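You operate a simulated robot arm through the tools that you are given. There is no shell and no other tool. Be economical: measure what you need, move in short steps, check, and stop when the job is done.

You run a simulated robot arm. Do the job below in one go: nothing can be reset, and whatever is moved stays where it is left.

TASK
Stack the 24 MM clipboard from the top of the frame bench on top of the 20 MM clipboard. Put the cardboard pad on the top of the frame bench away on the middle shelf of the pane cart. Fetch the orange wheel and set it in the clip carton. Take the blue wheel and leave it on top of the blue grease tin. Put one of the square rubber blocks from the top shelf of the sealing table on top of the black butyl block on the top of the frame bench. The order is free.

Only the result counts: the job must be done as asked and must still hold three seconds after the hand-in. Knocking over, shifting, dropping, spilling or breaking anything else fails it.

THE ROBOT
A 6-joint arm with a fingered hand on a trunk, on a base that drives. Base frame: it is fixed to the floor where the robot stands at the start and does not move with it; the origin is under the middle of the robot, x ahead of it, y to its left, z up; the surface under the hand at the start is at about z = 860. Lengths are in mm, angles in degrees, forces in N, time in s.
With the tool pointing down near the work surface it reaches from about 160 to 860 mm from the robot's upright axis, wherever it stands. Its first joint turns from -166.0 to 166.0 degrees. Places, roughly: black butyl block [750, 750, 1000]; blue wheel (6x5x2 cm) [1000, -300, 900]; cardboard pad (6x9x2 cm) [700, 100, 900]; clip carton [1000, 1000, 250]; clipboard [500, 0, 750]; grease tin [500, 1250, 1000]; middle shelf of the pane cart (98x21 cm) [6700, -280, 1220]; orange wheel (6x5x2 cm) [1000, -200, 900]; square rubber block (5x5x3 cm) [-1100, 1300, 1600]. Payload 5 kg.
Tool frame: the origin (TCP) lies between the finger pads and is the grasp point; the fingertips stand 36 mm ahead of it; z points along the fingers, y is the line along which they close. The gripper opens to 120 mm. The gripper's body begins 42 mm behind the TCP. The gripper is a hand of 4 fingers: y runs from the thumb to the fingers, the wrist lies at [-19, -123, -211] in the tool frame.
Orientation is told as [roll, pitch, yaw] about the base's x, y, z axes, in that order, counted from this pose: with the fingers straight down and the wrist toward the robot, the tool's x, y and z point along [0, 1, 0], [1, 0, 0] and [0, 0, -1] of the base frame.

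THE INTERFACE
- The arm moves only by the tool step_arm. Its argument "increments" is a list of rows, each a list of 6 numbers: the shift along the tool's x, y, z in mm, then the turn, a rotation vector about the tool's x, y, z in rad. In form: [[x, y, z, wx, wy, wz], ...]. A call has 1 to 10 rows; each row shifts and turns the commanded pose from where the row before left it, along the tool's axes as they then stand. A row lasts 0.2 s, in which the tool goes at most 50 mm and 8.6 degrees; a call with a longer step from one row to the next is refused whole. A pose out of reach is approached as far as the arm can. The call stops where the force on the tool passes 40 N (or 10 N more than at its start, if that is more) or the arm is blocked; 0.2 s more then pass. In this call time passes only in rows, and 0.2 s behind the last. The reply holds the time, the measured pose of the TCP, the force on the tool along the base axes, the opening and the grip force, in the units named above and with some noise, with the torque about the TCP (base axes, N m) and any sound that the robot's microphone picked up.
- Cameras (640 x 400 px; columns grow to the right, rows downward): "scene" is now at [104.6, 3.6, 1725.8]; the picture's right is [0.06, -1.00, 0.00], its down [-0.81, -0.05, -0.58] and it looks along [0.58, 0.03, -0.82] (base axes); focal length 270 px, centre (320, 200). "wrist" rides on the gripper at [73, -101, -142] in the tool frame; the picture's right is [-0.79, 0.29, -0.54], its down [-0.56, -0.70, 0.44] and it looks along [-0.25, 0.65, 0.71] (tool axes); focal length 280 px, centre (320, 200). There is no depth. A picture from a camera that has moved, and an enlarged one, comes with that camera's place and axes in the base frame and with its lens.
- grab_frame(camera): a new picture of that camera. The clock stands still meanwhile.
- move_column(by): slides the trunk up (or, below 0, down) by that many mm; the arm and the scene camera ride with it, the base frame stays. It gives what a move gives, with no picture.
- base_move(legs): drives the robot by 1 to 6 legs, each [ahead, turn to the left] in mm and degrees, along the robot's own axes; the way and the turn of a leg run together, so that a leg with both is an arc; at most 1500 mm and 180 degrees a leg. The arm and the cameras ride along, it lands a little off, and it stops where it bumps. It gives what a move gives.
- curl_fingers(index, middle, ring, thumb_bend, thumb_turn): sets how far each is bent, from 0 (flat) to 100 (curled in); at 30 the hand is open as for a grip, at 70 the pads meet at the TCP. One left out holds its place. A second passes; each finger stops where it meets its share of the squeeze, and holds until it gets a number again. It is the only way to open and close the hand. It gives what a move gives, with no picture; readings hold the bend of each and the force on the fingers (four entries, about 0 where the hand has none), thumb and palm. thumb_turn goes from beside the hand (0) to across from the fingers (100), as for a grip.
- head_to(pan, tilt): turns the head with the scene camera to pan (to the left, within 86 degrees either way) and tilt (down, from -29 to 69), counted from straight ahead of the robot. It gives what a move gives.
- inspect(camera, box): a new picture of the part [left, top, right, bottom] of that camera's present view, enlarged. The clock stands still meanwhile.
- hand_in(): hands the job in; it is judged then, once.

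Go step by step. Nothing tells you exact positions but the pictures and the camera data: compare them with the known pose of the tool, close in by small moves and look again before you grip or let go. The budget is 165 turns and 120 pictures, counting those below and the enlarged ones. Unless the task says otherwise, let go and move clear before handing in, and close with one line.

The tools are called as name(argument=value, ...) on one line, values as JSON. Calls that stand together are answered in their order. step_arm: Moves the arm, as the interface text tells. Its arguments: {"type":"object","properties":{"increments":{"type":"array"}},"required":["increments"]} The other tools are called the same way: move_column (by) slides the trunk up or down; curl_fingers (index, middle, ring, thumb_bend, thumb_turn) moves the fingers one by one; base_move (legs) drives the base; head_to (pan, tilt) turns the head that bears the scene camera; grab_frame (camera) takes a picture; inspect (camera, box) takes an enlarged picture of a part of a camera's view; hand_in () hands the job in.

At the start:

```text
time: 0.0
ee_pos: [669.3, 247.5, 1106.8]
orientation: [-0.1, 0.0, 0.0]
wrist_force: [-0.1, -0.2, 0.1]
wrist_torque: [0.0, 0.01, -0.03]
finger_gap: 119.8
finger_force: 0.0
shape: jaw
bend: [30.0, 30.0, 30.0, 30.0, 98.0]
finger forces: [0.0, 0.0, 0.0, 0.1, 0.0, 0.0]
trunk travel left (down, up): [-750.0, 90.0]
robot x, y, heading: [0.0, 1.8, 0.0]
head pan, tilt: [3.3, 54.6]
```

scene: 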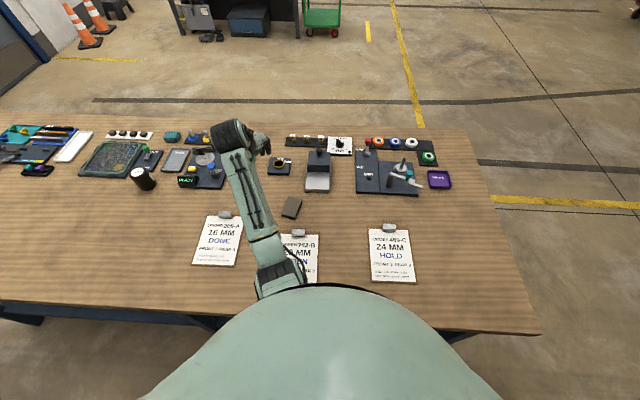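
wrist: 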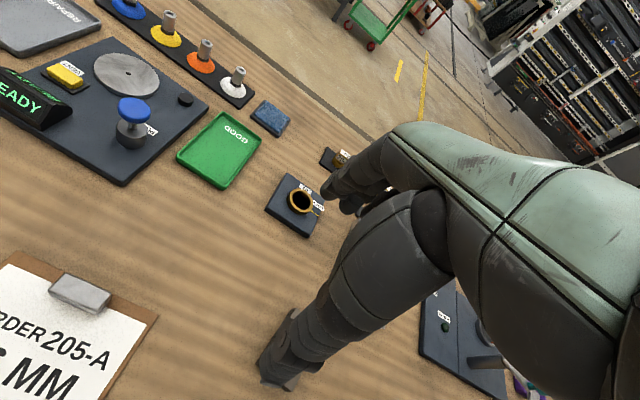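

I see the bench with three clipboards, a small dark pad and colored wheels on a rack. I'll look closer and around before moving.

inspect(camera="scene", box=[260, 120, 460, 245])

inspect(camera="scene", box=[0, 110, 240, 260])

head_to(pan=70, tilt=35)

grab_frame(camera="scene")

```text
3.20 times, centred on (360, 182) of scene
camera zoom: at [104.6, 3.6, 1725.8], right [0.06, -1.0, 0.0], down [-0.81, -0.05, -0.58], along [0.58, 0.03, -0.82], focal length 864 px, centre (192, 256)
```

zoom: 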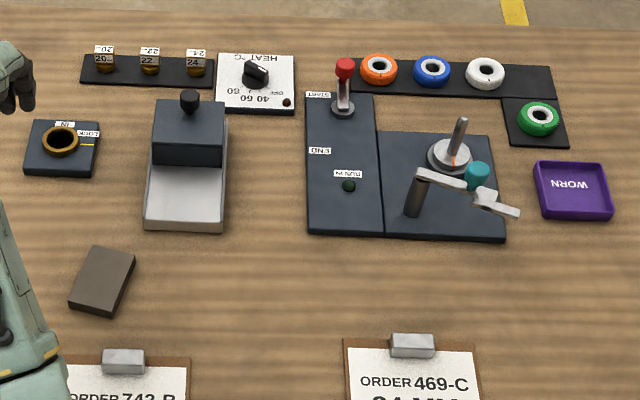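

```text
2.67 times, centred on (120, 185) of scene
camera zoom: at [104.6, 3.6, 1725.8], right [0.06, -1.0, 0.0], down [-0.81, -0.05, -0.58], along [0.58, 0.03, -0.82], focal length 720 px, centre (853, 240)
```

zoom: 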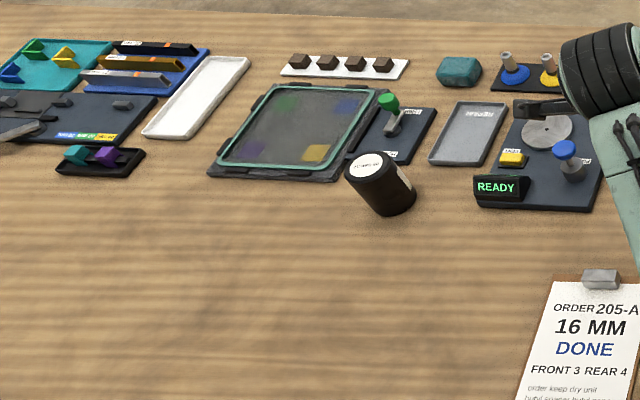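

```text
time: 1.4
ee_pos: [670.0, 248.6, 1106.6]
orientation: [-0.1, 0.0, 0.1]
wrist_force: [0.8, 0.2, 0.1]
wrist_torque: [0.0, 0.01, 0.02]
finger_gap: 119.7
finger_force: 0.1
shape: jaw
bend: [30.0, 30.0, 30.0, 30.0, 98.0]
finger forces: [0.1, 0.0, 0.1, 0.0, 0.0, 0.0]
trunk travel left (down, up): [-750.0, 90.0]
robot x, y, heading: [0.4, -2.6, -0.2]
head pan, tilt: [70.0, 35.0]
```

```text
115 pictures are left
camera scene: at [62.4, 82.1, 1753.5], right [0.94, -0.34, 0.0], down [-0.2, -0.54, -0.82], along [0.28, 0.77, -0.57], focal length 270 px, centre (320, 200)
```

scene: 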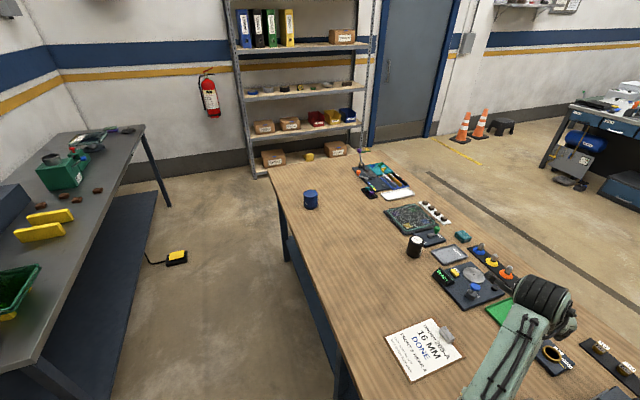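

The blue tin stands at the bench's left end. I look closer at the dark items and further round to the sealing table.

inspect(camera="scene", box=[280, 150, 540, 312])

inspect(camera="scene", box=[0, 110, 160, 310])

base_move(legs=[[0, 60]])

grab_frame(camera="scene")

```text
2.46 times, centred on (410, 231) of scene
camera zoom: at [62.4, 82.1, 1753.5], right [0.94, -0.34, 0.0], down [-0.2, -0.54, -0.82], along [0.28, 0.77, -0.57], focal length 665 px, centre (98, 124)
```

zoom: 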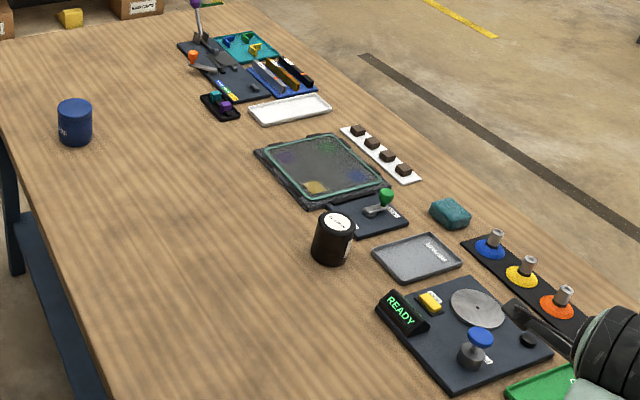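

```text
2.00 times, centred on (80, 210) of scene
camera zoom: at [62.4, 82.1, 1753.5], right [0.94, -0.34, 0.0], down [-0.2, -0.54, -0.82], along [0.28, 0.77, -0.57], focal length 540 px, centre (800, 180)
```

zoom: 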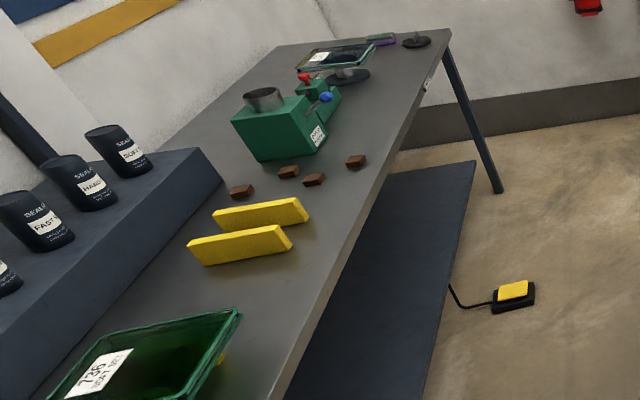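

```text
time: 4.9
ee_pos: [112.5, 706.2, 1106.8]
orientation: [0.0, -0.1, 60.8]
wrist_force: [-0.1, 0.2, -0.3]
wrist_torque: [0.0, 0.01, -0.02]
finger_gap: 119.6
finger_force: 0.1
shape: jaw
bend: [30.0, 30.0, 30.0, 30.0, 98.0]
finger forces: [0.1, 0.0, 0.0, 0.0, 0.0, 0.1]
trunk travel left (down, up): [-750.0, 90.0]
robot x, y, heading: [1.9, -1.7, 60.5]
head pan, tilt: [70.0, 35.0]
```

```text
112 pictures are left
camera scene: at [-40.6, 92.3, 1753.6], right [0.76, 0.65, 0.0], down [0.37, -0.44, -0.82], along [-0.53, 0.62, -0.57], focal length 270 px, centre (320, 200)
```

scene: 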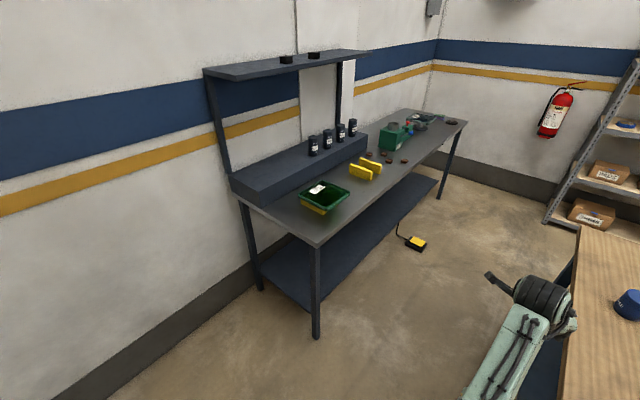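

The overhead shelf of the sealing table holds two dark blocks. I zoom in, then look around for the pane cart and the carton.

inspect(camera="scene", box=[200, 40, 380, 152])

base_move(legs=[[0, -60]])

head_to(pan=10, tilt=8)

grab_frame(camera="scene")

head_to(pan=-70, tilt=20)

grab_frame(camera="scene")

```text
3.56 times, centred on (290, 96) of scene
camera zoom: at [-40.6, 92.3, 1753.6], right [0.76, 0.65, 0.0], down [0.37, -0.44, -0.82], along [-0.53, 0.62, -0.57], focal length 960 px, centre (427, 570)
```

zoom: 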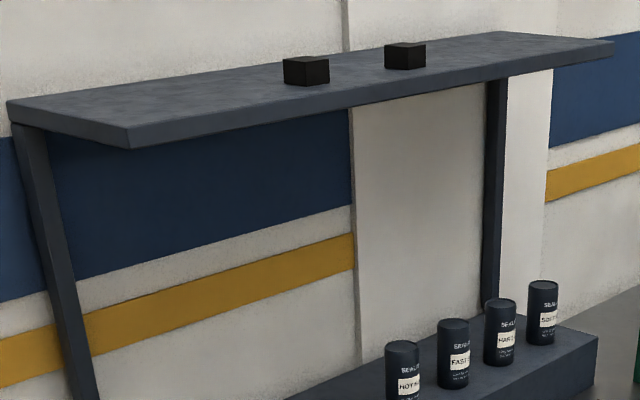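

```text
time: 8.5
ee_pos: [667.6, 255.5, 1107.6]
orientation: [0.1, 0.0, 0.5]
wrist_force: [0.4, 0.0, 0.1]
wrist_torque: [-0.01, 0.0, 0.04]
finger_gap: 119.6
finger_force: 0.0
shape: jaw
bend: [30.0, 30.0, 30.0, 30.0, 98.0]
finger forces: [0.1, 0.0, 0.1, 0.0, 0.1, 0.1]
trunk travel left (down, up): [-750.0, 90.0]
robot x, y, heading: [0.8, 2.5, 0.6]
head pan, tilt: [70.0, 35.0]
```

```text
time: 9.8
ee_pos: [667.8, 255.5, 1107.8]
orientation: [0.1, 0.0, 0.6]
wrist_force: [0.1, -0.5, -0.4]
wrist_torque: [0.0, 0.01, -0.01]
finger_gap: 119.8
finger_force: 0.1
shape: jaw
bend: [30.0, 30.0, 30.0, 30.0, 98.0]
finger forces: [0.0, 0.1, 0.0, 0.0, 0.0, 0.1]
trunk travel left (down, up): [-750.0, 90.0]
robot x, y, heading: [1.7, -2.8, 0.5]
head pan, tilt: [10.0, 8.0]
```

```text
110 pictures are left
camera scene: at [123.2, 16.8, 1796.9], right [0.19, -0.98, 0.0], down [-0.14, -0.03, -0.99], along [0.97, 0.18, -0.14], focal length 270 px, centre (320, 200)
```

scene: 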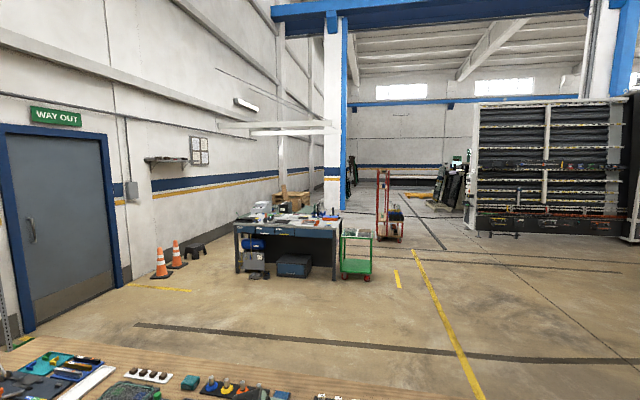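

```text
time: 11.3
ee_pos: [668.2, 255.9, 1107.9]
orientation: [-0.1, -0.1, 0.6]
wrist_force: [-0.2, 0.5, 0.6]
wrist_torque: [-0.02, -0.01, 0.01]
finger_gap: 119.9
finger_force: 0.0
shape: jaw
bend: [30.0, 30.0, 30.0, 30.0, 98.0]
finger forces: [0.0, 0.0, 0.0, 0.0, 0.1, 0.0]
trunk travel left (down, up): [-750.0, 90.0]
robot x, y, heading: [-2.3, -2.1, 0.7]
head pan, tilt: [-70.0, 20.0]
```

```text
109 pictures are left
camera scene: at [65.1, -87.5, 1777.4], right [-0.94, -0.35, 0.0], down [-0.12, 0.32, -0.94], along [0.33, -0.88, -0.34], focal length 270 px, centre (320, 200)
```

scene: 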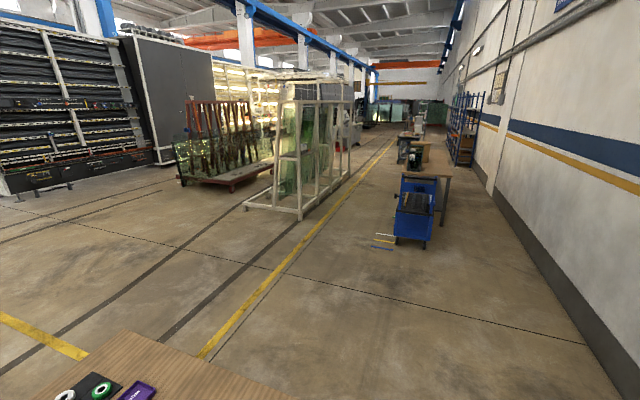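

The red cart far ahead should be the pane cart. I check it enlarged, then look back at the bench near the clipboards.

head_to(pan=0, tilt=8)

inspect(camera="scene", box=[260, 140, 400, 260])

head_to(pan=-10, tilt=60)

inspect(camera="scene", box=[200, 100, 460, 262])

grab_frame(camera="scene")

```text
time: 12.7
ee_pos: [667.3, 255.9, 1107.0]
orientation: [0.0, -0.1, 0.6]
wrist_force: [0.7, 0.4, 0.6]
wrist_torque: [-0.02, -0.01, 0.01]
finger_gap: 119.5
finger_force: 0.0
shape: jaw
bend: [30.0, 30.0, 30.0, 30.0, 98.0]
finger forces: [0.0, 0.0, 0.1, 0.0, 0.0, 0.0]
trunk travel left (down, up): [-750.0, 90.0]
robot x, y, heading: [0.4, 0.2, 0.7]
head pan, tilt: [0.0, 8.0]
```

```text
3.33 times, centred on (330, 200) of scene
camera zoom: at [124.8, 0.6, 1796.9], right [0.01, -1.0, 0.0], down [-0.14, 0.0, -0.99], along [0.99, 0.01, -0.14], focal length 900 px, centre (287, 200)
```

zoom: 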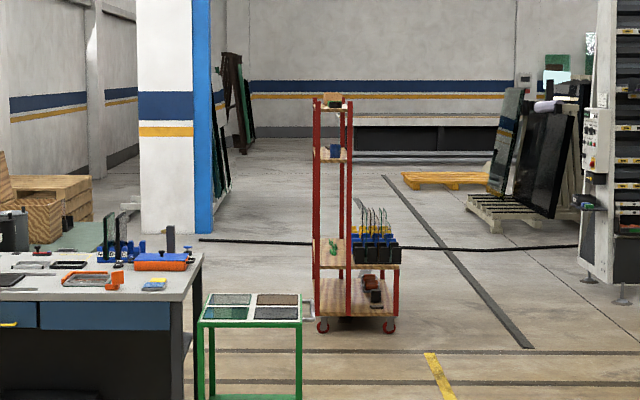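

```text
time: 13.9
ee_pos: [667.1, 255.2, 1106.7]
orientation: [-0.1, 0.0, 0.6]
wrist_force: [0.2, -0.5, 0.2]
wrist_torque: [0.01, -0.01, 0.0]
finger_gap: 119.5
finger_force: 0.1
shape: jaw
bend: [30.0, 30.0, 30.0, 30.0, 98.0]
finger forces: [0.0, 0.0, 0.1, 0.1, 0.1, 0.0]
trunk travel left (down, up): [-750.0, 90.0]
robot x, y, heading: [1.4, 1.3, 0.7]
head pan, tilt: [-10.0, 60.0]
```

```text
2.46 times, centred on (330, 181) of scene
camera zoom: at [98.1, -11.2, 1719.3], right [-0.16, -0.99, 0.0], down [-0.85, 0.14, -0.5], along [0.49, -0.08, -0.87], focal length 665 px, centre (295, 247)
```

zoom: 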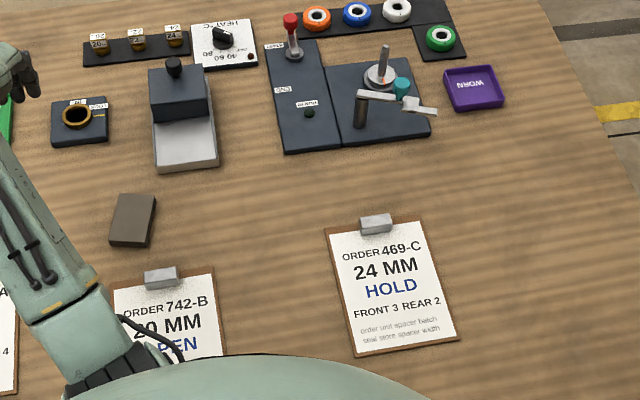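

```text
106 pictures are left
camera scene: at [98.1, -11.2, 1719.3], right [-0.16, -0.99, 0.0], down [-0.85, 0.14, -0.5], along [0.49, -0.08, -0.87], focal length 270 px, centre (320, 200)
```

scene: 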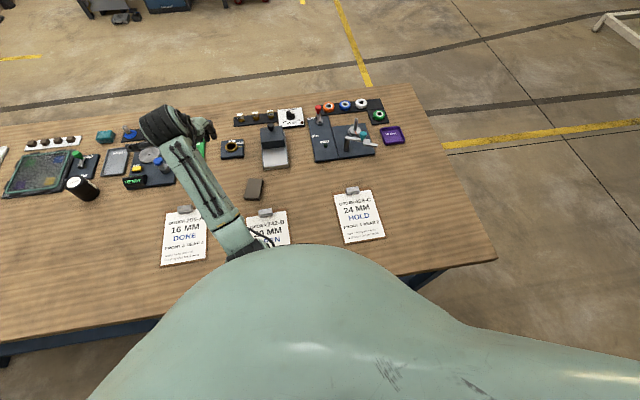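

The 24 MM clip is at about (591,-215), its board ~200x145; the 20 MM clip is at about (554,108). I move above the 24 MM clip.

step_arm(increments=[[-47, -8, 0, 0, 0, 0], [-47, -8, 0, 0, 0, 0], [-47, -8, 0, 0, 0, 0], [-47, -8, 0, 0, 0, 0], [-47, -8, 0, 0, 0, 0], [-47, -8, 0, 0, 0, 0], [-47, -8, 0, 0, 0, 0], [-47, -8, 0, 0, 0, 0], [-47, -8, 0, 0, 0, 0], [-47, -4, 0, 0, 0, 0]])

grab_frame(camera="scene")

grab_frame(camera="wrist")

```text
time: 16.1
ee_pos: [595.8, -217.1, 1107.2]
orientation: [0.2, -0.1, 0.8]
wrist_force: [0.0, -0.2, -0.2]
wrist_torque: [0.03, 0.0, -0.05]
finger_gap: 119.7
finger_force: 0.1
shape: jaw
bend: [30.0, 30.0, 30.0, 30.0, 98.0]
finger forces: [0.0, 0.1, 0.0, 0.0, 0.0, 0.1]
trunk travel left (down, up): [-750.0, 90.0]
robot x, y, heading: [2.5, -0.5, 0.8]
head pan, tilt: [-10.0, 60.0]
```

```text
105 pictures are left
camera scene: at [98.1, -14.2, 1719.2], right [-0.16, -0.99, 0.0], down [-0.85, 0.14, -0.5], along [0.49, -0.08, -0.87], focal length 270 px, centre (320, 200)
```

scene: 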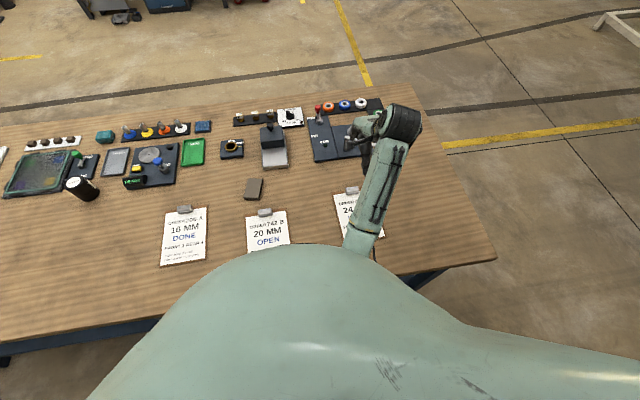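

```text
104 pictures are left
camera wrist: at [494.0, -146.7, 1249.4], right [0.3, -0.79, 0.54], down [-0.69, -0.57, -0.44], along [0.66, -0.24, -0.72], focal length 280 px, centre (320, 200)
```

wrist: 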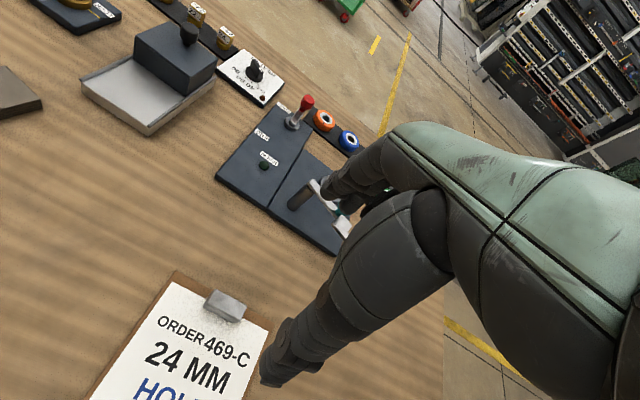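

The wrist view puts the clip at about (596,-210). I descend partway and check.

step_arm(increments=[[5, 0, 40, 0, 0, 0], [0, 0, 40, 0, 0, 0], [0, 0, 40, 0, 0, 0], [0, 0, 30, 0, 0, 0]])

grab_frame(camera="wrist")

inspect(camera="scene", box=[300, 100, 460, 280])

```text
time: 17.1
ee_pos: [596.3, -209.7, 958.4]
orientation: [0.1, 0.0, 0.5]
wrist_force: [0.0, -0.1, 0.6]
wrist_torque: [0.0, 0.02, -0.01]
finger_gap: 119.9
finger_force: 0.0
shape: jaw
bend: [30.0, 30.0, 30.0, 30.0, 98.0]
finger forces: [0.0, 0.0, 0.1, 0.1, 0.1, 0.0]
trunk travel left (down, up): [-750.0, 90.0]
robot x, y, heading: [1.3, -0.2, 0.3]
head pan, tilt: [-10.0, 60.0]
```

```text
103 pictures are left
camera wrist: at [494.3, -137.8, 1099.3], right [0.3, -0.79, 0.54], down [-0.69, -0.57, -0.44], along [0.66, -0.24, -0.71], focal length 280 px, centre (320, 200)
```

wrist: 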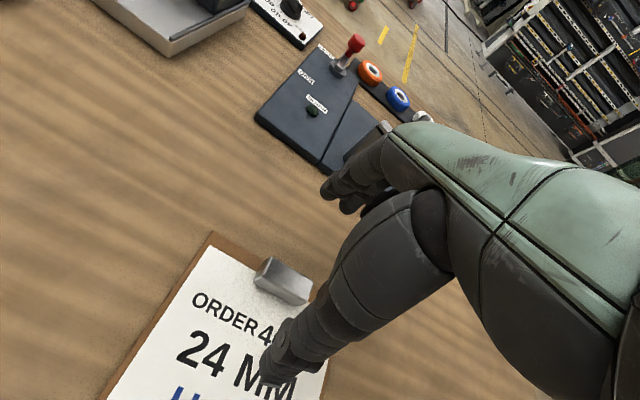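

```text
2.22 times, centred on (380, 190) of scene
camera zoom: at [98.0, -11.7, 1719.3], right [-0.16, -0.99, 0.0], down [-0.85, 0.14, -0.5], along [0.49, -0.08, -0.87], focal length 600 px, centre (187, 222)
```

zoom: 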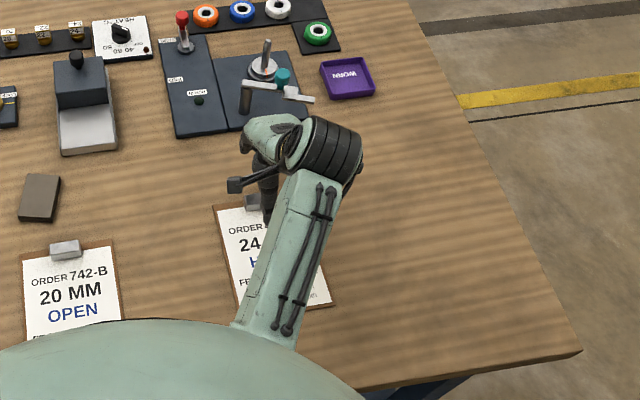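

The clip lies centered between thumb and fingers. I descend to just above the board.

step_arm(increments=[[0, 0, 30, 0, 0, 0], [0, 0, 15, 0, 0, 0], [0, 0, 7, 0, 0, 0]])

grab_frame(camera="wrist")

```text
time: 17.9
ee_pos: [597.3, -210.7, 905.0]
orientation: [0.0, 0.0, 0.6]
wrist_force: [0.8, 0.2, 0.7]
wrist_torque: [0.03, -0.03, 0.01]
finger_gap: 119.7
finger_force: 0.0
shape: jaw
bend: [30.0, 30.0, 30.0, 30.0, 98.0]
finger forces: [0.0, 0.0, 0.0, 0.1, 0.1, 0.1]
trunk travel left (down, up): [-750.0, 90.0]
robot x, y, heading: [2.3, -1.2, 0.7]
head pan, tilt: [-10.0, 60.0]
```

```text
101 pictures are left
camera wrist: at [495.5, -138.9, 1047.0], right [0.3, -0.79, 0.54], down [-0.69, -0.57, -0.44], along [0.66, -0.24, -0.71], focal length 280 px, centre (320, 200)
```

wrist: 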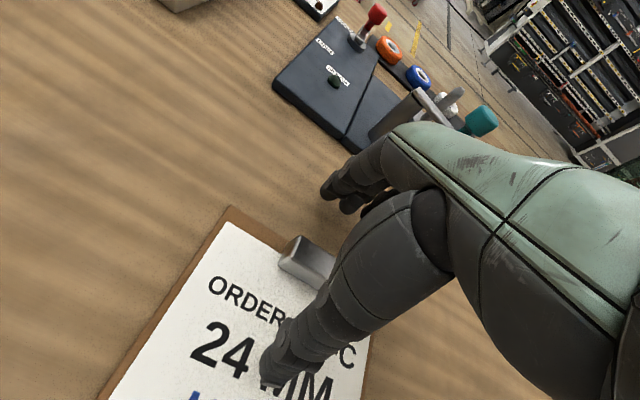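

Clip stays centered. I close the fingers gradually.

curl_fingers(index=52, middle=52, ring=52, thumb_bend=52)

grab_frame(camera="wrist")

```text
time: 18.9
ee_pos: [597.6, -210.5, 905.1]
orientation: [-0.1, -0.1, 0.6]
wrist_force: [-1.3, 0.6, 0.7]
wrist_torque: [0.0, 0.01, 0.01]
finger_gap: 59.1
finger_force: 0.0
shape: fingers
bend: [52.0, 52.0, 52.0, 52.0, 98.0]
finger forces: [0.1, 0.0, 0.0, 0.0, 0.1, 0.0]
trunk travel left (down, up): [-750.0, 90.0]
robot x, y, heading: [2.1, -2.2, 0.8]
head pan, tilt: [-10.0, 60.0]
```

```text
100 pictures are left
camera wrist: at [495.5, -139.0, 1047.1], right [0.3, -0.79, 0.54], down [-0.69, -0.57, -0.44], along [0.66, -0.24, -0.71], focal length 280 px, centre (320, 200)
```

wrist: 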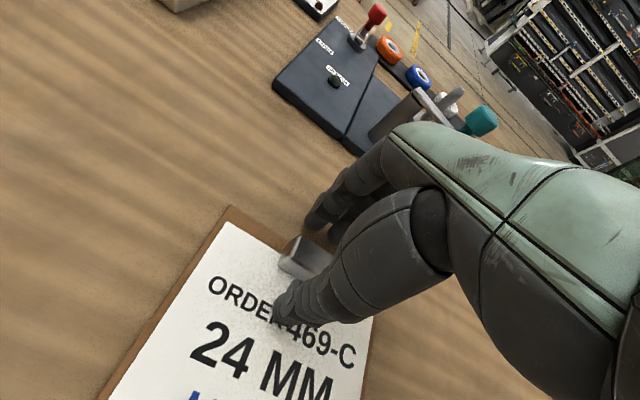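

No contact yet; closing fully.

curl_fingers(index=75, middle=75, ring=75, thumb_bend=75)

grab_frame(camera="wrist")

```text
time: 19.9
ee_pos: [596.3, -209.8, 904.8]
orientation: [-0.1, 0.0, 0.6]
wrist_force: [-1.0, -0.6, -0.2]
wrist_torque: [0.04, 0.1, 0.04]
finger_gap: 20.2
finger_force: 17.6
shape: fingers
bend: [71.0, 71.0, 75.0, 66.0, 96.0]
finger forces: [10.6, 6.5, 0.0, 0.0, 17.2, 0.1]
trunk travel left (down, up): [-750.0, 90.0]
robot x, y, heading: [1.8, 3.4, 0.8]
head pan, tilt: [-10.0, 60.0]
```

```text
99 pictures are left
camera wrist: at [495.5, -139.0, 1047.1], right [0.3, -0.79, 0.54], down [-0.69, -0.57, -0.44], along [0.66, -0.24, -0.71], focal length 280 px, centre (320, 200)
```

wrist: 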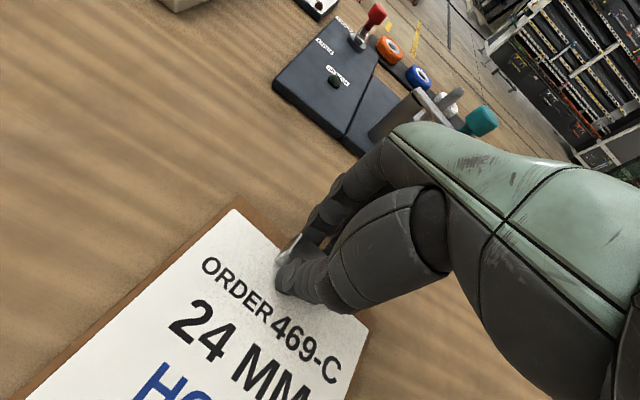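

The clip is gripped with index and middle against the thumb. I lift slowly and look.

step_arm(increments=[[0, 0, -10, 0, 0, 0], [0, 0, -20, 0, 0, 0], [0, 0, -30, 0, 0, 0]])

grab_frame(camera="wrist")

inspect(camera="scene", box=[220, 120, 460, 280])

```text
time: 20.7
ee_pos: [596.6, -209.4, 965.8]
orientation: [-0.1, 0.0, 0.7]
wrist_force: [-1.0, -0.5, -0.7]
wrist_torque: [-0.02, -0.07, -0.01]
finger_gap: 20.6
finger_force: 18.9
shape: fingers
bend: [72.0, 73.0, 75.0, 65.0, 95.0]
finger forces: [12.5, 6.5, 0.0, 0.0, 19.2, 0.0]
trunk travel left (down, up): [-750.0, 90.0]
robot x, y, heading: [0.6, -0.5, 0.6]
head pan, tilt: [-10.0, 60.0]
```

```text
98 pictures are left
camera wrist: at [495.1, -138.3, 1108.1], right [0.3, -0.79, 0.54], down [-0.69, -0.57, -0.44], along [0.66, -0.24, -0.71], focal length 280 px, centre (320, 200)
```

wrist: 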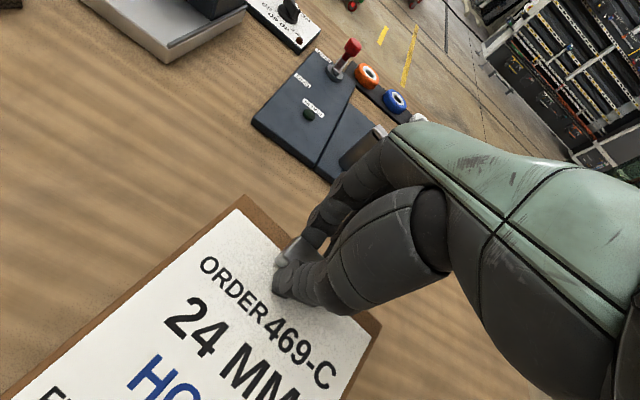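

```text
2.50 times, centred on (340, 200) of scene
camera zoom: at [98.0, -11.5, 1719.2], right [-0.16, -0.99, 0.0], down [-0.85, 0.14, -0.5], along [0.49, -0.08, -0.87], focal length 675 px, centre (270, 200)
```

zoom: 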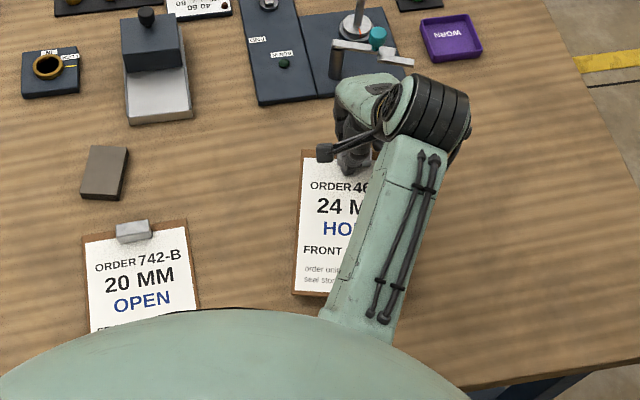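

Held level. I raise a bit more and carry it over the 20 MM board.

step_arm(increments=[[0, 0, -40, 0, 0, 0], [40, -5, 0, 0, 0, 0], [40, -5, 0, 0, 0, 0], [40, -5, 0, 0, 0, 0], [40, -6, 0, 0, 0, 0], [40, -6, 0, 0, 0, 0], [40, -6, 0, 0, 0, 0], [40, -6, 0, 0, 0, 0], [38, -5, 0, 0, 0, 0.05]])

grab_frame(camera="wrist")

inspect(camera="scene", box=[180, 120, 420, 280])

```text
time: 22.7
ee_pos: [549.6, 107.5, 1007.9]
orientation: [-0.1, 0.0, -2.2]
wrist_force: [-1.1, 0.1, 0.0]
wrist_torque: [-0.04, -0.06, -0.03]
finger_gap: 20.3
finger_force: 19.5
shape: fingers
bend: [73.0, 73.0, 75.0, 65.0, 95.0]
finger forces: [12.9, 6.4, 0.0, 0.0, 19.0, 0.0]
trunk travel left (down, up): [-750.0, 90.0]
robot x, y, heading: [-1.7, 1.0, 0.5]
head pan, tilt: [-10.0, 60.0]
```

```text
96 pictures are left
camera wrist: at [451.7, 183.8, 1148.4], right [0.26, -0.8, 0.54], down [-0.72, -0.53, -0.44], along [0.64, -0.28, -0.71], focal length 280 px, centre (320, 200)
```

wrist: 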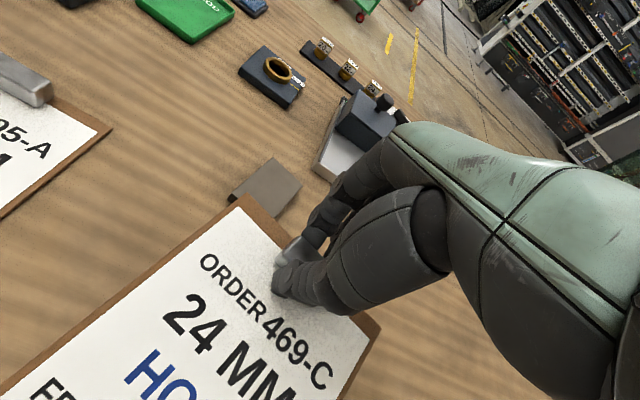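

```text
2.50 times, centred on (300, 200) of scene
camera zoom: at [98.1, -9.8, 1719.3], right [-0.16, -0.99, 0.0], down [-0.85, 0.14, -0.5], along [0.49, -0.08, -0.87], focal length 675 px, centre (370, 200)
```

zoom: 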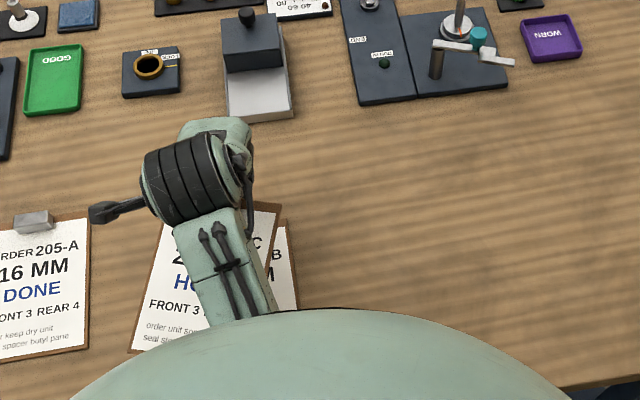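

The held board is yawed clockwise relative to the lower one; I rotate about 17° counterclockwise and look again.

step_arm(increments=[[0, 0, 0, 0, 0, -0.14], [0, 0, 0, 0, 0, -0.14]])

inspect(camera="scene", box=[180, 120, 420, 280])

grab_frame(camera="wrist")

```text
time: 23.3
ee_pos: [548.7, 107.5, 1005.6]
orientation: [0.1, 0.1, 13.9]
wrist_force: [0.6, 0.3, -0.7]
wrist_torque: [0.0, -0.04, 0.0]
finger_gap: 20.7
finger_force: 19.1
shape: fingers
bend: [73.0, 73.0, 75.0, 65.0, 95.0]
finger forces: [12.6, 6.5, 0.0, 0.0, 19.1, 0.1]
trunk travel left (down, up): [-750.0, 90.0]
robot x, y, heading: [-3.0, -3.4, 0.6]
head pan, tilt: [-10.0, 60.0]
```

```text
2.50 times, centred on (300, 200) of scene
camera zoom: at [98.4, -11.2, 1719.2], right [-0.16, -0.99, 0.0], down [-0.85, 0.14, -0.5], along [0.49, -0.08, -0.87], focal length 675 px, centre (370, 200)
```

zoom: 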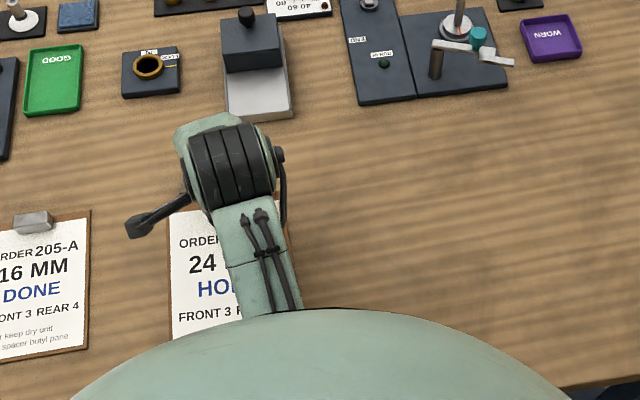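

```text
93 pictures are left
camera wrist: at [433.6, 152.9, 1147.5], right [0.47, -0.7, 0.54], down [-0.55, -0.71, -0.44], along [0.69, -0.09, -0.71], focal length 280 px, centre (320, 200)
```

wrist: 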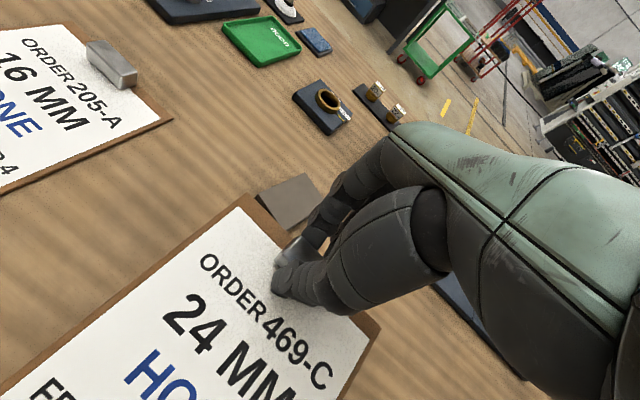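

Aligned within a couple of cm; I correct by +18 mm in x, +3° yaw, and descend.

step_arm(increments=[[-2, 18, 0, 0, 0, -0.05], [0, 0, 30, 0, 0, 0], [0, 0, 30, 0, 0, 0]])

inspect(camera="scene", box=[180, 120, 420, 280])

grab_frame(camera="wrist")

```text
time: 24.1
ee_pos: [565.6, 111.9, 944.3]
orientation: [0.0, 0.0, 16.6]
wrist_force: [-0.8, -0.7, -0.2]
wrist_torque: [0.03, -0.02, -0.04]
finger_gap: 20.4
finger_force: 18.5
shape: fingers
bend: [73.0, 73.0, 75.0, 65.0, 95.0]
finger forces: [12.6, 6.1, 0.1, 0.1, 18.6, 0.0]
trunk travel left (down, up): [-750.0, 90.0]
robot x, y, heading: [1.0, 0.9, 0.8]
head pan, tilt: [-10.0, 60.0]
```

```text
2.50 times, centred on (300, 200) of scene
camera zoom: at [97.7, -11.2, 1719.3], right [-0.16, -0.99, 0.0], down [-0.85, 0.14, -0.5], along [0.49, -0.08, -0.87], focal length 675 px, centre (370, 200)
```

zoom: 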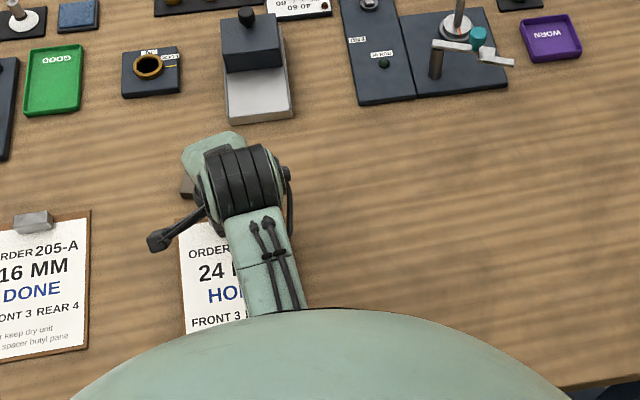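

```text
91 pictures are left
camera wrist: at [448.5, 151.4, 1085.9], right [0.5, -0.67, 0.54], down [-0.51, -0.74, -0.44], along [0.7, -0.05, -0.71], focal length 280 px, centre (320, 200)
```

wrist: 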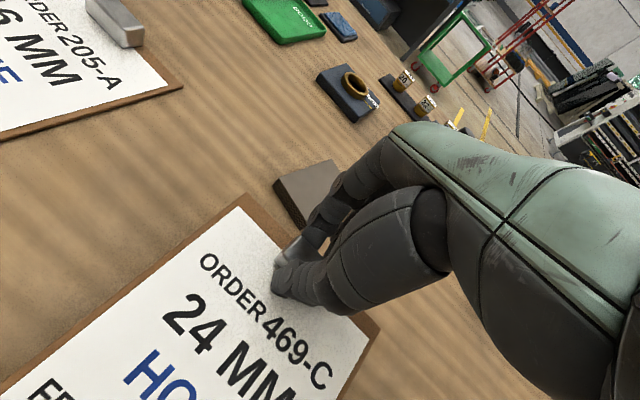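

Nearly over it. I lower in small steps and watch the force.

step_arm(increments=[[0, -6, 8, 0, 0, 0], [0, 0, 5, 0, 0, 0]])

step_arm(increments=[[0, 0, 4, 0, 0, 0]])

step_arm(increments=[[0, 0, 3, 0, 0, 0]])

step_arm(increments=[[0, 0, 3, 0, 0, 0]])

```text
time: 24.7
ee_pos: [560.9, 107.9, 931.5]
orientation: [0.0, 0.1, 16.7]
wrist_force: [1.3, -0.3, -0.3]
wrist_torque: [0.07, 0.04, 0.03]
finger_gap: 20.6
finger_force: 18.3
shape: fingers
bend: [73.0, 73.0, 75.0, 65.0, 95.0]
finger forces: [11.1, 7.1, 0.0, 0.1, 17.3, 0.1]
trunk travel left (down, up): [-750.0, 90.0]
robot x, y, heading: [-4.2, -4.8, 0.4]
head pan, tilt: [-10.0, 60.0]
```

```text
time: 25.1
ee_pos: [561.1, 108.4, 928.1]
orientation: [0.0, -0.2, 16.7]
wrist_force: [1.4, 0.1, 7.7]
wrist_torque: [0.08, 0.12, 0.06]
finger_gap: 20.4
finger_force: 19.5
shape: fingers
bend: [73.0, 74.0, 75.0, 65.0, 95.0]
finger forces: [13.1, 7.8, 0.1, 0.1, 18.0, 0.0]
trunk travel left (down, up): [-750.0, 90.0]
robot x, y, heading: [-0.9, 0.2, 0.5]
head pan, tilt: [-10.0, 60.0]
```

```text
time: 25.5
ee_pos: [561.2, 108.0, 928.0]
orientation: [0.0, -0.6, 16.7]
wrist_force: [0.5, 1.3, 22.4]
wrist_torque: [0.18, 0.21, 0.09]
finger_gap: 20.5
finger_force: 23.9
shape: fingers
bend: [74.0, 74.0, 75.0, 65.0, 95.0]
finger forces: [18.0, 10.2, 0.0, 0.1, 20.4, 0.0]
trunk travel left (down, up): [-750.0, 90.0]
robot x, y, heading: [0.3, 1.3, 0.4]
head pan, tilt: [-10.0, 60.0]
```

```text
time: 26.1
ee_pos: [564.5, 108.6, 927.8]
orientation: [0.0, -1.0, 16.7]
wrist_force: [-8.5, -0.1, 21.7]
wrist_torque: [-0.01, 1.02, 0.06]
finger_gap: 20.5
finger_force: 25.5
shape: fingers
bend: [74.0, 74.0, 75.0, 66.0, 95.0]
finger forces: [8.8, 5.3, 0.0, 0.0, 37.5, 0.0]
trunk travel left (down, up): [-750.0, 90.0]
robot x, y, heading: [-0.9, 0.2, 0.5]
head pan, tilt: [-10.0, 60.0]
stopped in row 1: the force on the tool passed its limit at 42 N (the readings are from after the stop); the commanded pose is now the measured one
```

Contact made at about 928. I ease off and open partially.

step_arm(increments=[[0, 0, -1, 0, 0, 0]])

curl_fingers(index=58, middle=58, ring=58, thumb_bend=55)

grab_frame(camera="wrist")

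```text
time: 26.5
ee_pos: [562.7, 107.8, 927.2]
orientation: [0.0, -0.8, 16.8]
wrist_force: [-3.6, 0.3, 15.8]
wrist_torque: [0.03, 0.57, 0.05]
finger_gap: 20.6
finger_force: 22.8
shape: fingers
bend: [74.0, 74.0, 75.0, 66.0, 95.0]
finger forces: [10.2, 6.8, 0.1, 0.1, 28.6, 0.0]
trunk travel left (down, up): [-750.0, 90.0]
robot x, y, heading: [1.3, 0.0, 0.7]
head pan, tilt: [-10.0, 60.0]
```

```text
time: 27.5
ee_pos: [562.6, 110.0, 928.6]
orientation: [0.1, -0.7, 16.7]
wrist_force: [2.4, 6.2, 21.7]
wrist_torque: [0.11, 0.65, -0.18]
finger_gap: 40.3
finger_force: 10.7
shape: fingers
bend: [57.0, 57.0, 57.0, 59.0, 96.0]
finger forces: [0.0, 0.1, 0.1, 0.0, 22.2, 0.0]
trunk travel left (down, up): [-750.0, 90.0]
robot x, y, heading: [2.1, -1.0, 0.7]
head pan, tilt: [-10.0, 60.0]
```

```text
90 pictures are left
camera wrist: at [443.8, 149.0, 1068.9], right [0.5, -0.68, 0.55], down [-0.5, -0.74, -0.45], along [0.71, -0.05, -0.71], focal length 280 px, centre (320, 200)
```

wrist: 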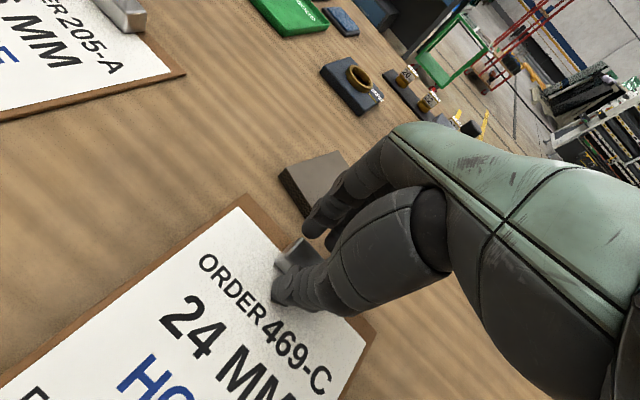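

The thumb still presses down on the board; I raise straight up.

step_arm(increments=[[0, 0, -4, 0, 0, 0], [0, 0, -6, 0, 0, 0]])

curl_fingers(thumb_bend=50)

step_arm(increments=[[0, 0, -30, 0, 0, 0], [0, 0, -40, 0, 0, 0], [0, 0, -40, 0, 0, 0], [0, 0, -40, 0, 0, 0]])

grab_frame(camera="wrist")

grab_frame(camera="scene")

```text
time: 28.1
ee_pos: [561.9, 107.2, 935.5]
orientation: [-0.1, -0.4, 16.5]
wrist_force: [-0.1, -0.4, -1.1]
wrist_torque: [-0.01, 0.01, 0.03]
finger_gap: 45.6
finger_force: 0.0
shape: fingers
bend: [57.0, 57.0, 57.0, 55.0, 97.0]
finger forces: [0.0, 0.1, 0.1, 0.0, 0.0, 0.0]
trunk travel left (down, up): [-750.0, 90.0]
robot x, y, heading: [0.2, -2.3, 0.6]
head pan, tilt: [-10.0, 60.0]
```

```text
time: 29.1
ee_pos: [562.6, 107.7, 937.0]
orientation: [0.0, -0.5, 16.7]
wrist_force: [0.5, -0.3, -0.4]
wrist_torque: [0.0, 0.01, -0.04]
finger_gap: 53.0
finger_force: 0.1
shape: fingers
bend: [57.0, 57.0, 57.0, 50.0, 97.0]
finger forces: [0.0, 0.0, 0.0, 0.0, 0.0, 0.1]
trunk travel left (down, up): [-750.0, 90.0]
robot x, y, heading: [2.8, 1.8, 0.6]
head pan, tilt: [-10.0, 60.0]
```

```text
time: 30.1
ee_pos: [562.2, 107.0, 1086.7]
orientation: [0.0, -0.6, 16.7]
wrist_force: [0.0, -0.3, -0.4]
wrist_torque: [-0.03, -0.03, 0.02]
finger_gap: 53.4
finger_force: 0.1
shape: fingers
bend: [57.0, 57.0, 57.0, 50.0, 97.0]
finger forces: [0.0, 0.0, 0.0, 0.0, 0.0, 0.0]
trunk travel left (down, up): [-750.0, 90.0]
robot x, y, heading: [0.8, -2.4, 0.7]
head pan, tilt: [-10.0, 60.0]
```

```text
89 pictures are left
camera wrist: at [444.0, 146.5, 1227.3], right [0.5, -0.67, 0.54], down [-0.51, -0.74, -0.45], along [0.7, -0.05, -0.71], focal length 280 px, centre (320, 200)
```

wrist: 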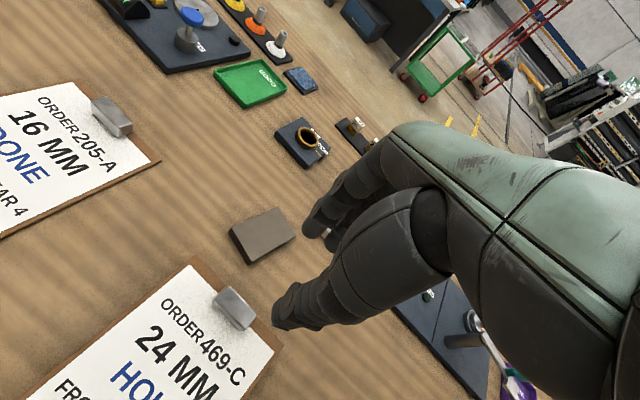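

```text
88 pictures are left
camera scene: at [98.4, -11.2, 1719.2], right [-0.16, -0.99, 0.0], down [-0.85, 0.14, -0.5], along [0.49, -0.08, -0.87], focal length 270 px, centre (320, 200)
```

scene: 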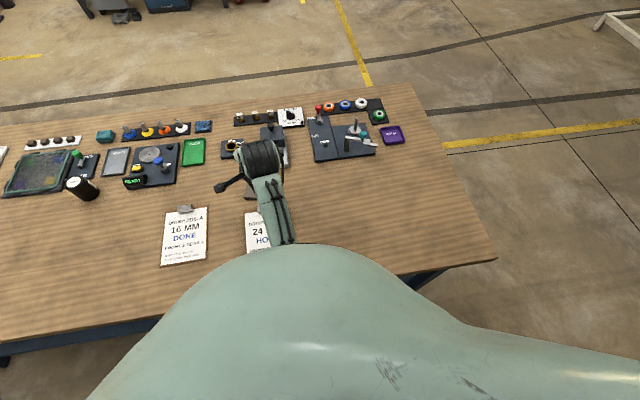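

The 24 MM board rests squarely on the 20 MM one. Next the pad, at about (659,142) with its long axis at yaw about -12°; I turn to close across its width.

curl_fingers(index=30, middle=30, ring=30, thumb_bend=30)

step_arm(increments=[[2, 35, 0, 0, 0, 0], [2, 34, 0, 0, 0, 0], [2, 34, 0, 0, 0, 0]])

step_arm(increments=[[0, 0, 0, 0, 0, -0.135], [0, 0, 0, 0, 0, -0.135], [0, 0, 0, 0, 0, -0.135], [0, 0, 0, 0, 0, -0.135], [0, 0, 0, 0, 0, -0.135], [0, 0, 0, 0, 0, -0.135], [0, 0, 0, 0, 0, -0.135], [0, 0, 0, 0, 0, -0.125]])

grab_frame(camera="wrist")

inspect(camera="scene", box=[200, 100, 400, 260])

```text
time: 31.1
ee_pos: [561.5, 106.8, 1086.0]
orientation: [-0.1, -0.6, 16.7]
wrist_force: [0.2, -0.1, 0.9]
wrist_torque: [0.04, 0.0, 0.01]
finger_gap: 123.3
finger_force: 0.1
shape: fingers
bend: [30.0, 30.0, 30.0, 30.0, 97.0]
finger forces: [0.1, 0.0, 0.0, 0.1, 0.0, 0.0]
trunk travel left (down, up): [-750.0, 90.0]
robot x, y, heading: [-1.7, -2.9, 0.7]
head pan, tilt: [-10.0, 60.0]
```

```text
time: 31.9
ee_pos: [659.3, 143.5, 1087.0]
orientation: [-0.1, -0.6, 16.7]
wrist_force: [-0.1, 0.2, 0.2]
wrist_torque: [0.0, 0.01, -0.02]
finger_gap: 123.2
finger_force: 0.0
shape: fingers
bend: [30.0, 30.0, 30.0, 30.0, 97.0]
finger forces: [0.0, 0.1, 0.0, 0.0, 0.1, 0.0]
trunk travel left (down, up): [-750.0, 90.0]
robot x, y, heading: [0.7, -1.6, 0.6]
head pan, tilt: [-10.0, 60.0]
```

```text
time: 33.7
ee_pos: [659.3, 142.0, 1086.0]
orientation: [-0.5, -0.3, 78.1]
wrist_force: [0.1, -0.2, -0.9]
wrist_torque: [-0.02, 0.0, 0.02]
finger_gap: 123.2
finger_force: 0.0
shape: fingers
bend: [30.0, 30.0, 30.0, 30.0, 97.0]
finger forces: [0.0, 0.1, 0.0, 0.0, 0.0, 0.0]
trunk travel left (down, up): [-750.0, 90.0]
robot x, y, heading: [0.1, 0.5, 0.5]
head pan, tilt: [-10.0, 60.0]
```

```text
87 pictures are left
camera wrist: at [566.6, 58.3, 1227.8], right [0.83, 0.12, 0.55], down [0.41, -0.8, -0.44], along [0.39, 0.59, -0.71], focal length 280 px, centre (320, 200)
```

wrist: 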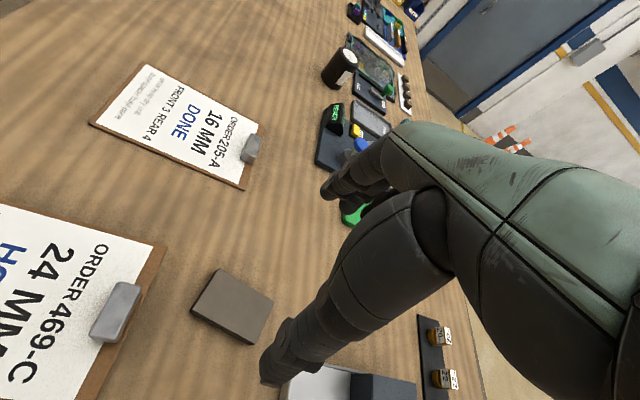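

```text
2.50 times, centred on (300, 180) of scene
camera zoom: at [98.5, -11.2, 1719.2], right [-0.16, -0.99, 0.0], down [-0.85, 0.14, -0.5], along [0.49, -0.08, -0.87], focal length 675 px, centre (370, 250)
```

zoom: 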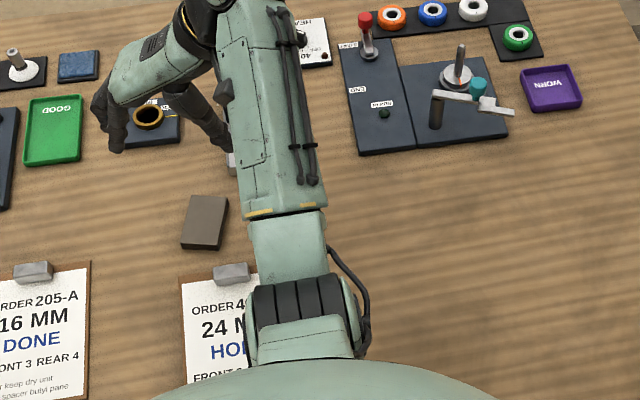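

Pad centre agrees at (660,143), yaw aligned. I descend on it.

step_arm(increments=[[0, 0, 40, 0, 0, 0], [0, 0, 40, 0, 0, 0], [0, 0, 40, 0, 0, 0], [0, 0, 30, 0, 0, 0], [0, 0, 20, 0, 0, 0], [0, 0, 14, 0, 0, 0]])

grab_frame(camera="wrist")

curl_fingers(index=52, middle=52, ring=52, thumb_bend=52)

grab_frame(camera="wrist")

```text
time: 35.1
ee_pos: [661.5, 143.8, 901.4]
orientation: [-0.4, -0.4, 77.9]
wrist_force: [-0.1, 0.3, -0.6]
wrist_torque: [0.0, -0.02, -0.01]
finger_gap: 123.0
finger_force: 0.1
shape: fingers
bend: [30.0, 30.0, 30.0, 30.0, 97.0]
finger forces: [0.0, 0.0, 0.0, 0.1, 0.1, 0.0]
trunk travel left (down, up): [-750.0, 90.0]
robot x, y, heading: [-4.2, 4.5, 0.9]
head pan, tilt: [-10.0, 60.0]
```

```text
85 pictures are left
camera wrist: at [568.1, 58.9, 1042.6], right [0.83, 0.12, 0.55], down [0.41, -0.8, -0.44], along [0.39, 0.59, -0.71], focal length 280 px, centre (320, 200)
```

wrist: 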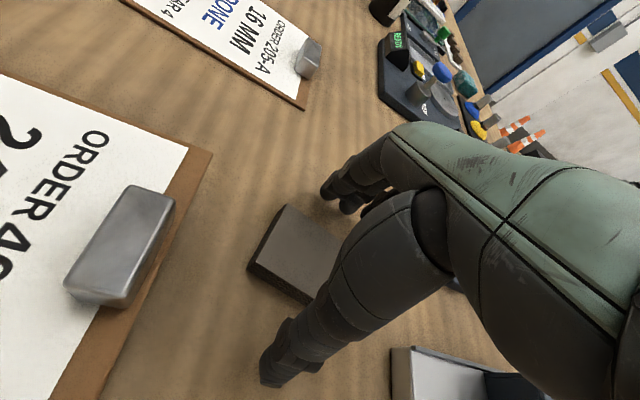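

```text
time: 36.1
ee_pos: [660.1, 144.2, 901.5]
orientation: [-0.4, -0.2, 78.0]
wrist_force: [0.5, -0.5, 0.7]
wrist_torque: [0.01, 0.0, 0.0]
finger_gap: 59.2
finger_force: 0.1
shape: fingers
bend: [52.0, 52.0, 52.0, 52.0, 97.0]
finger forces: [0.2, 0.1, 0.0, 0.1, 0.0, 0.1]
trunk travel left (down, up): [-750.0, 90.0]
robot x, y, heading: [-1.2, -0.4, 0.7]
head pan, tilt: [-10.0, 60.0]
```

```text
84 pictures are left
camera wrist: at [568.0, 58.9, 1042.9], right [0.83, 0.12, 0.55], down [0.41, -0.8, -0.44], along [0.39, 0.59, -0.71], focal length 280 px, centre (320, 200)
```

wrist: 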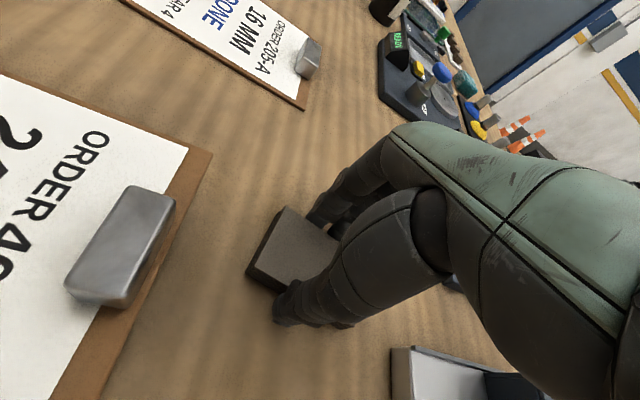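

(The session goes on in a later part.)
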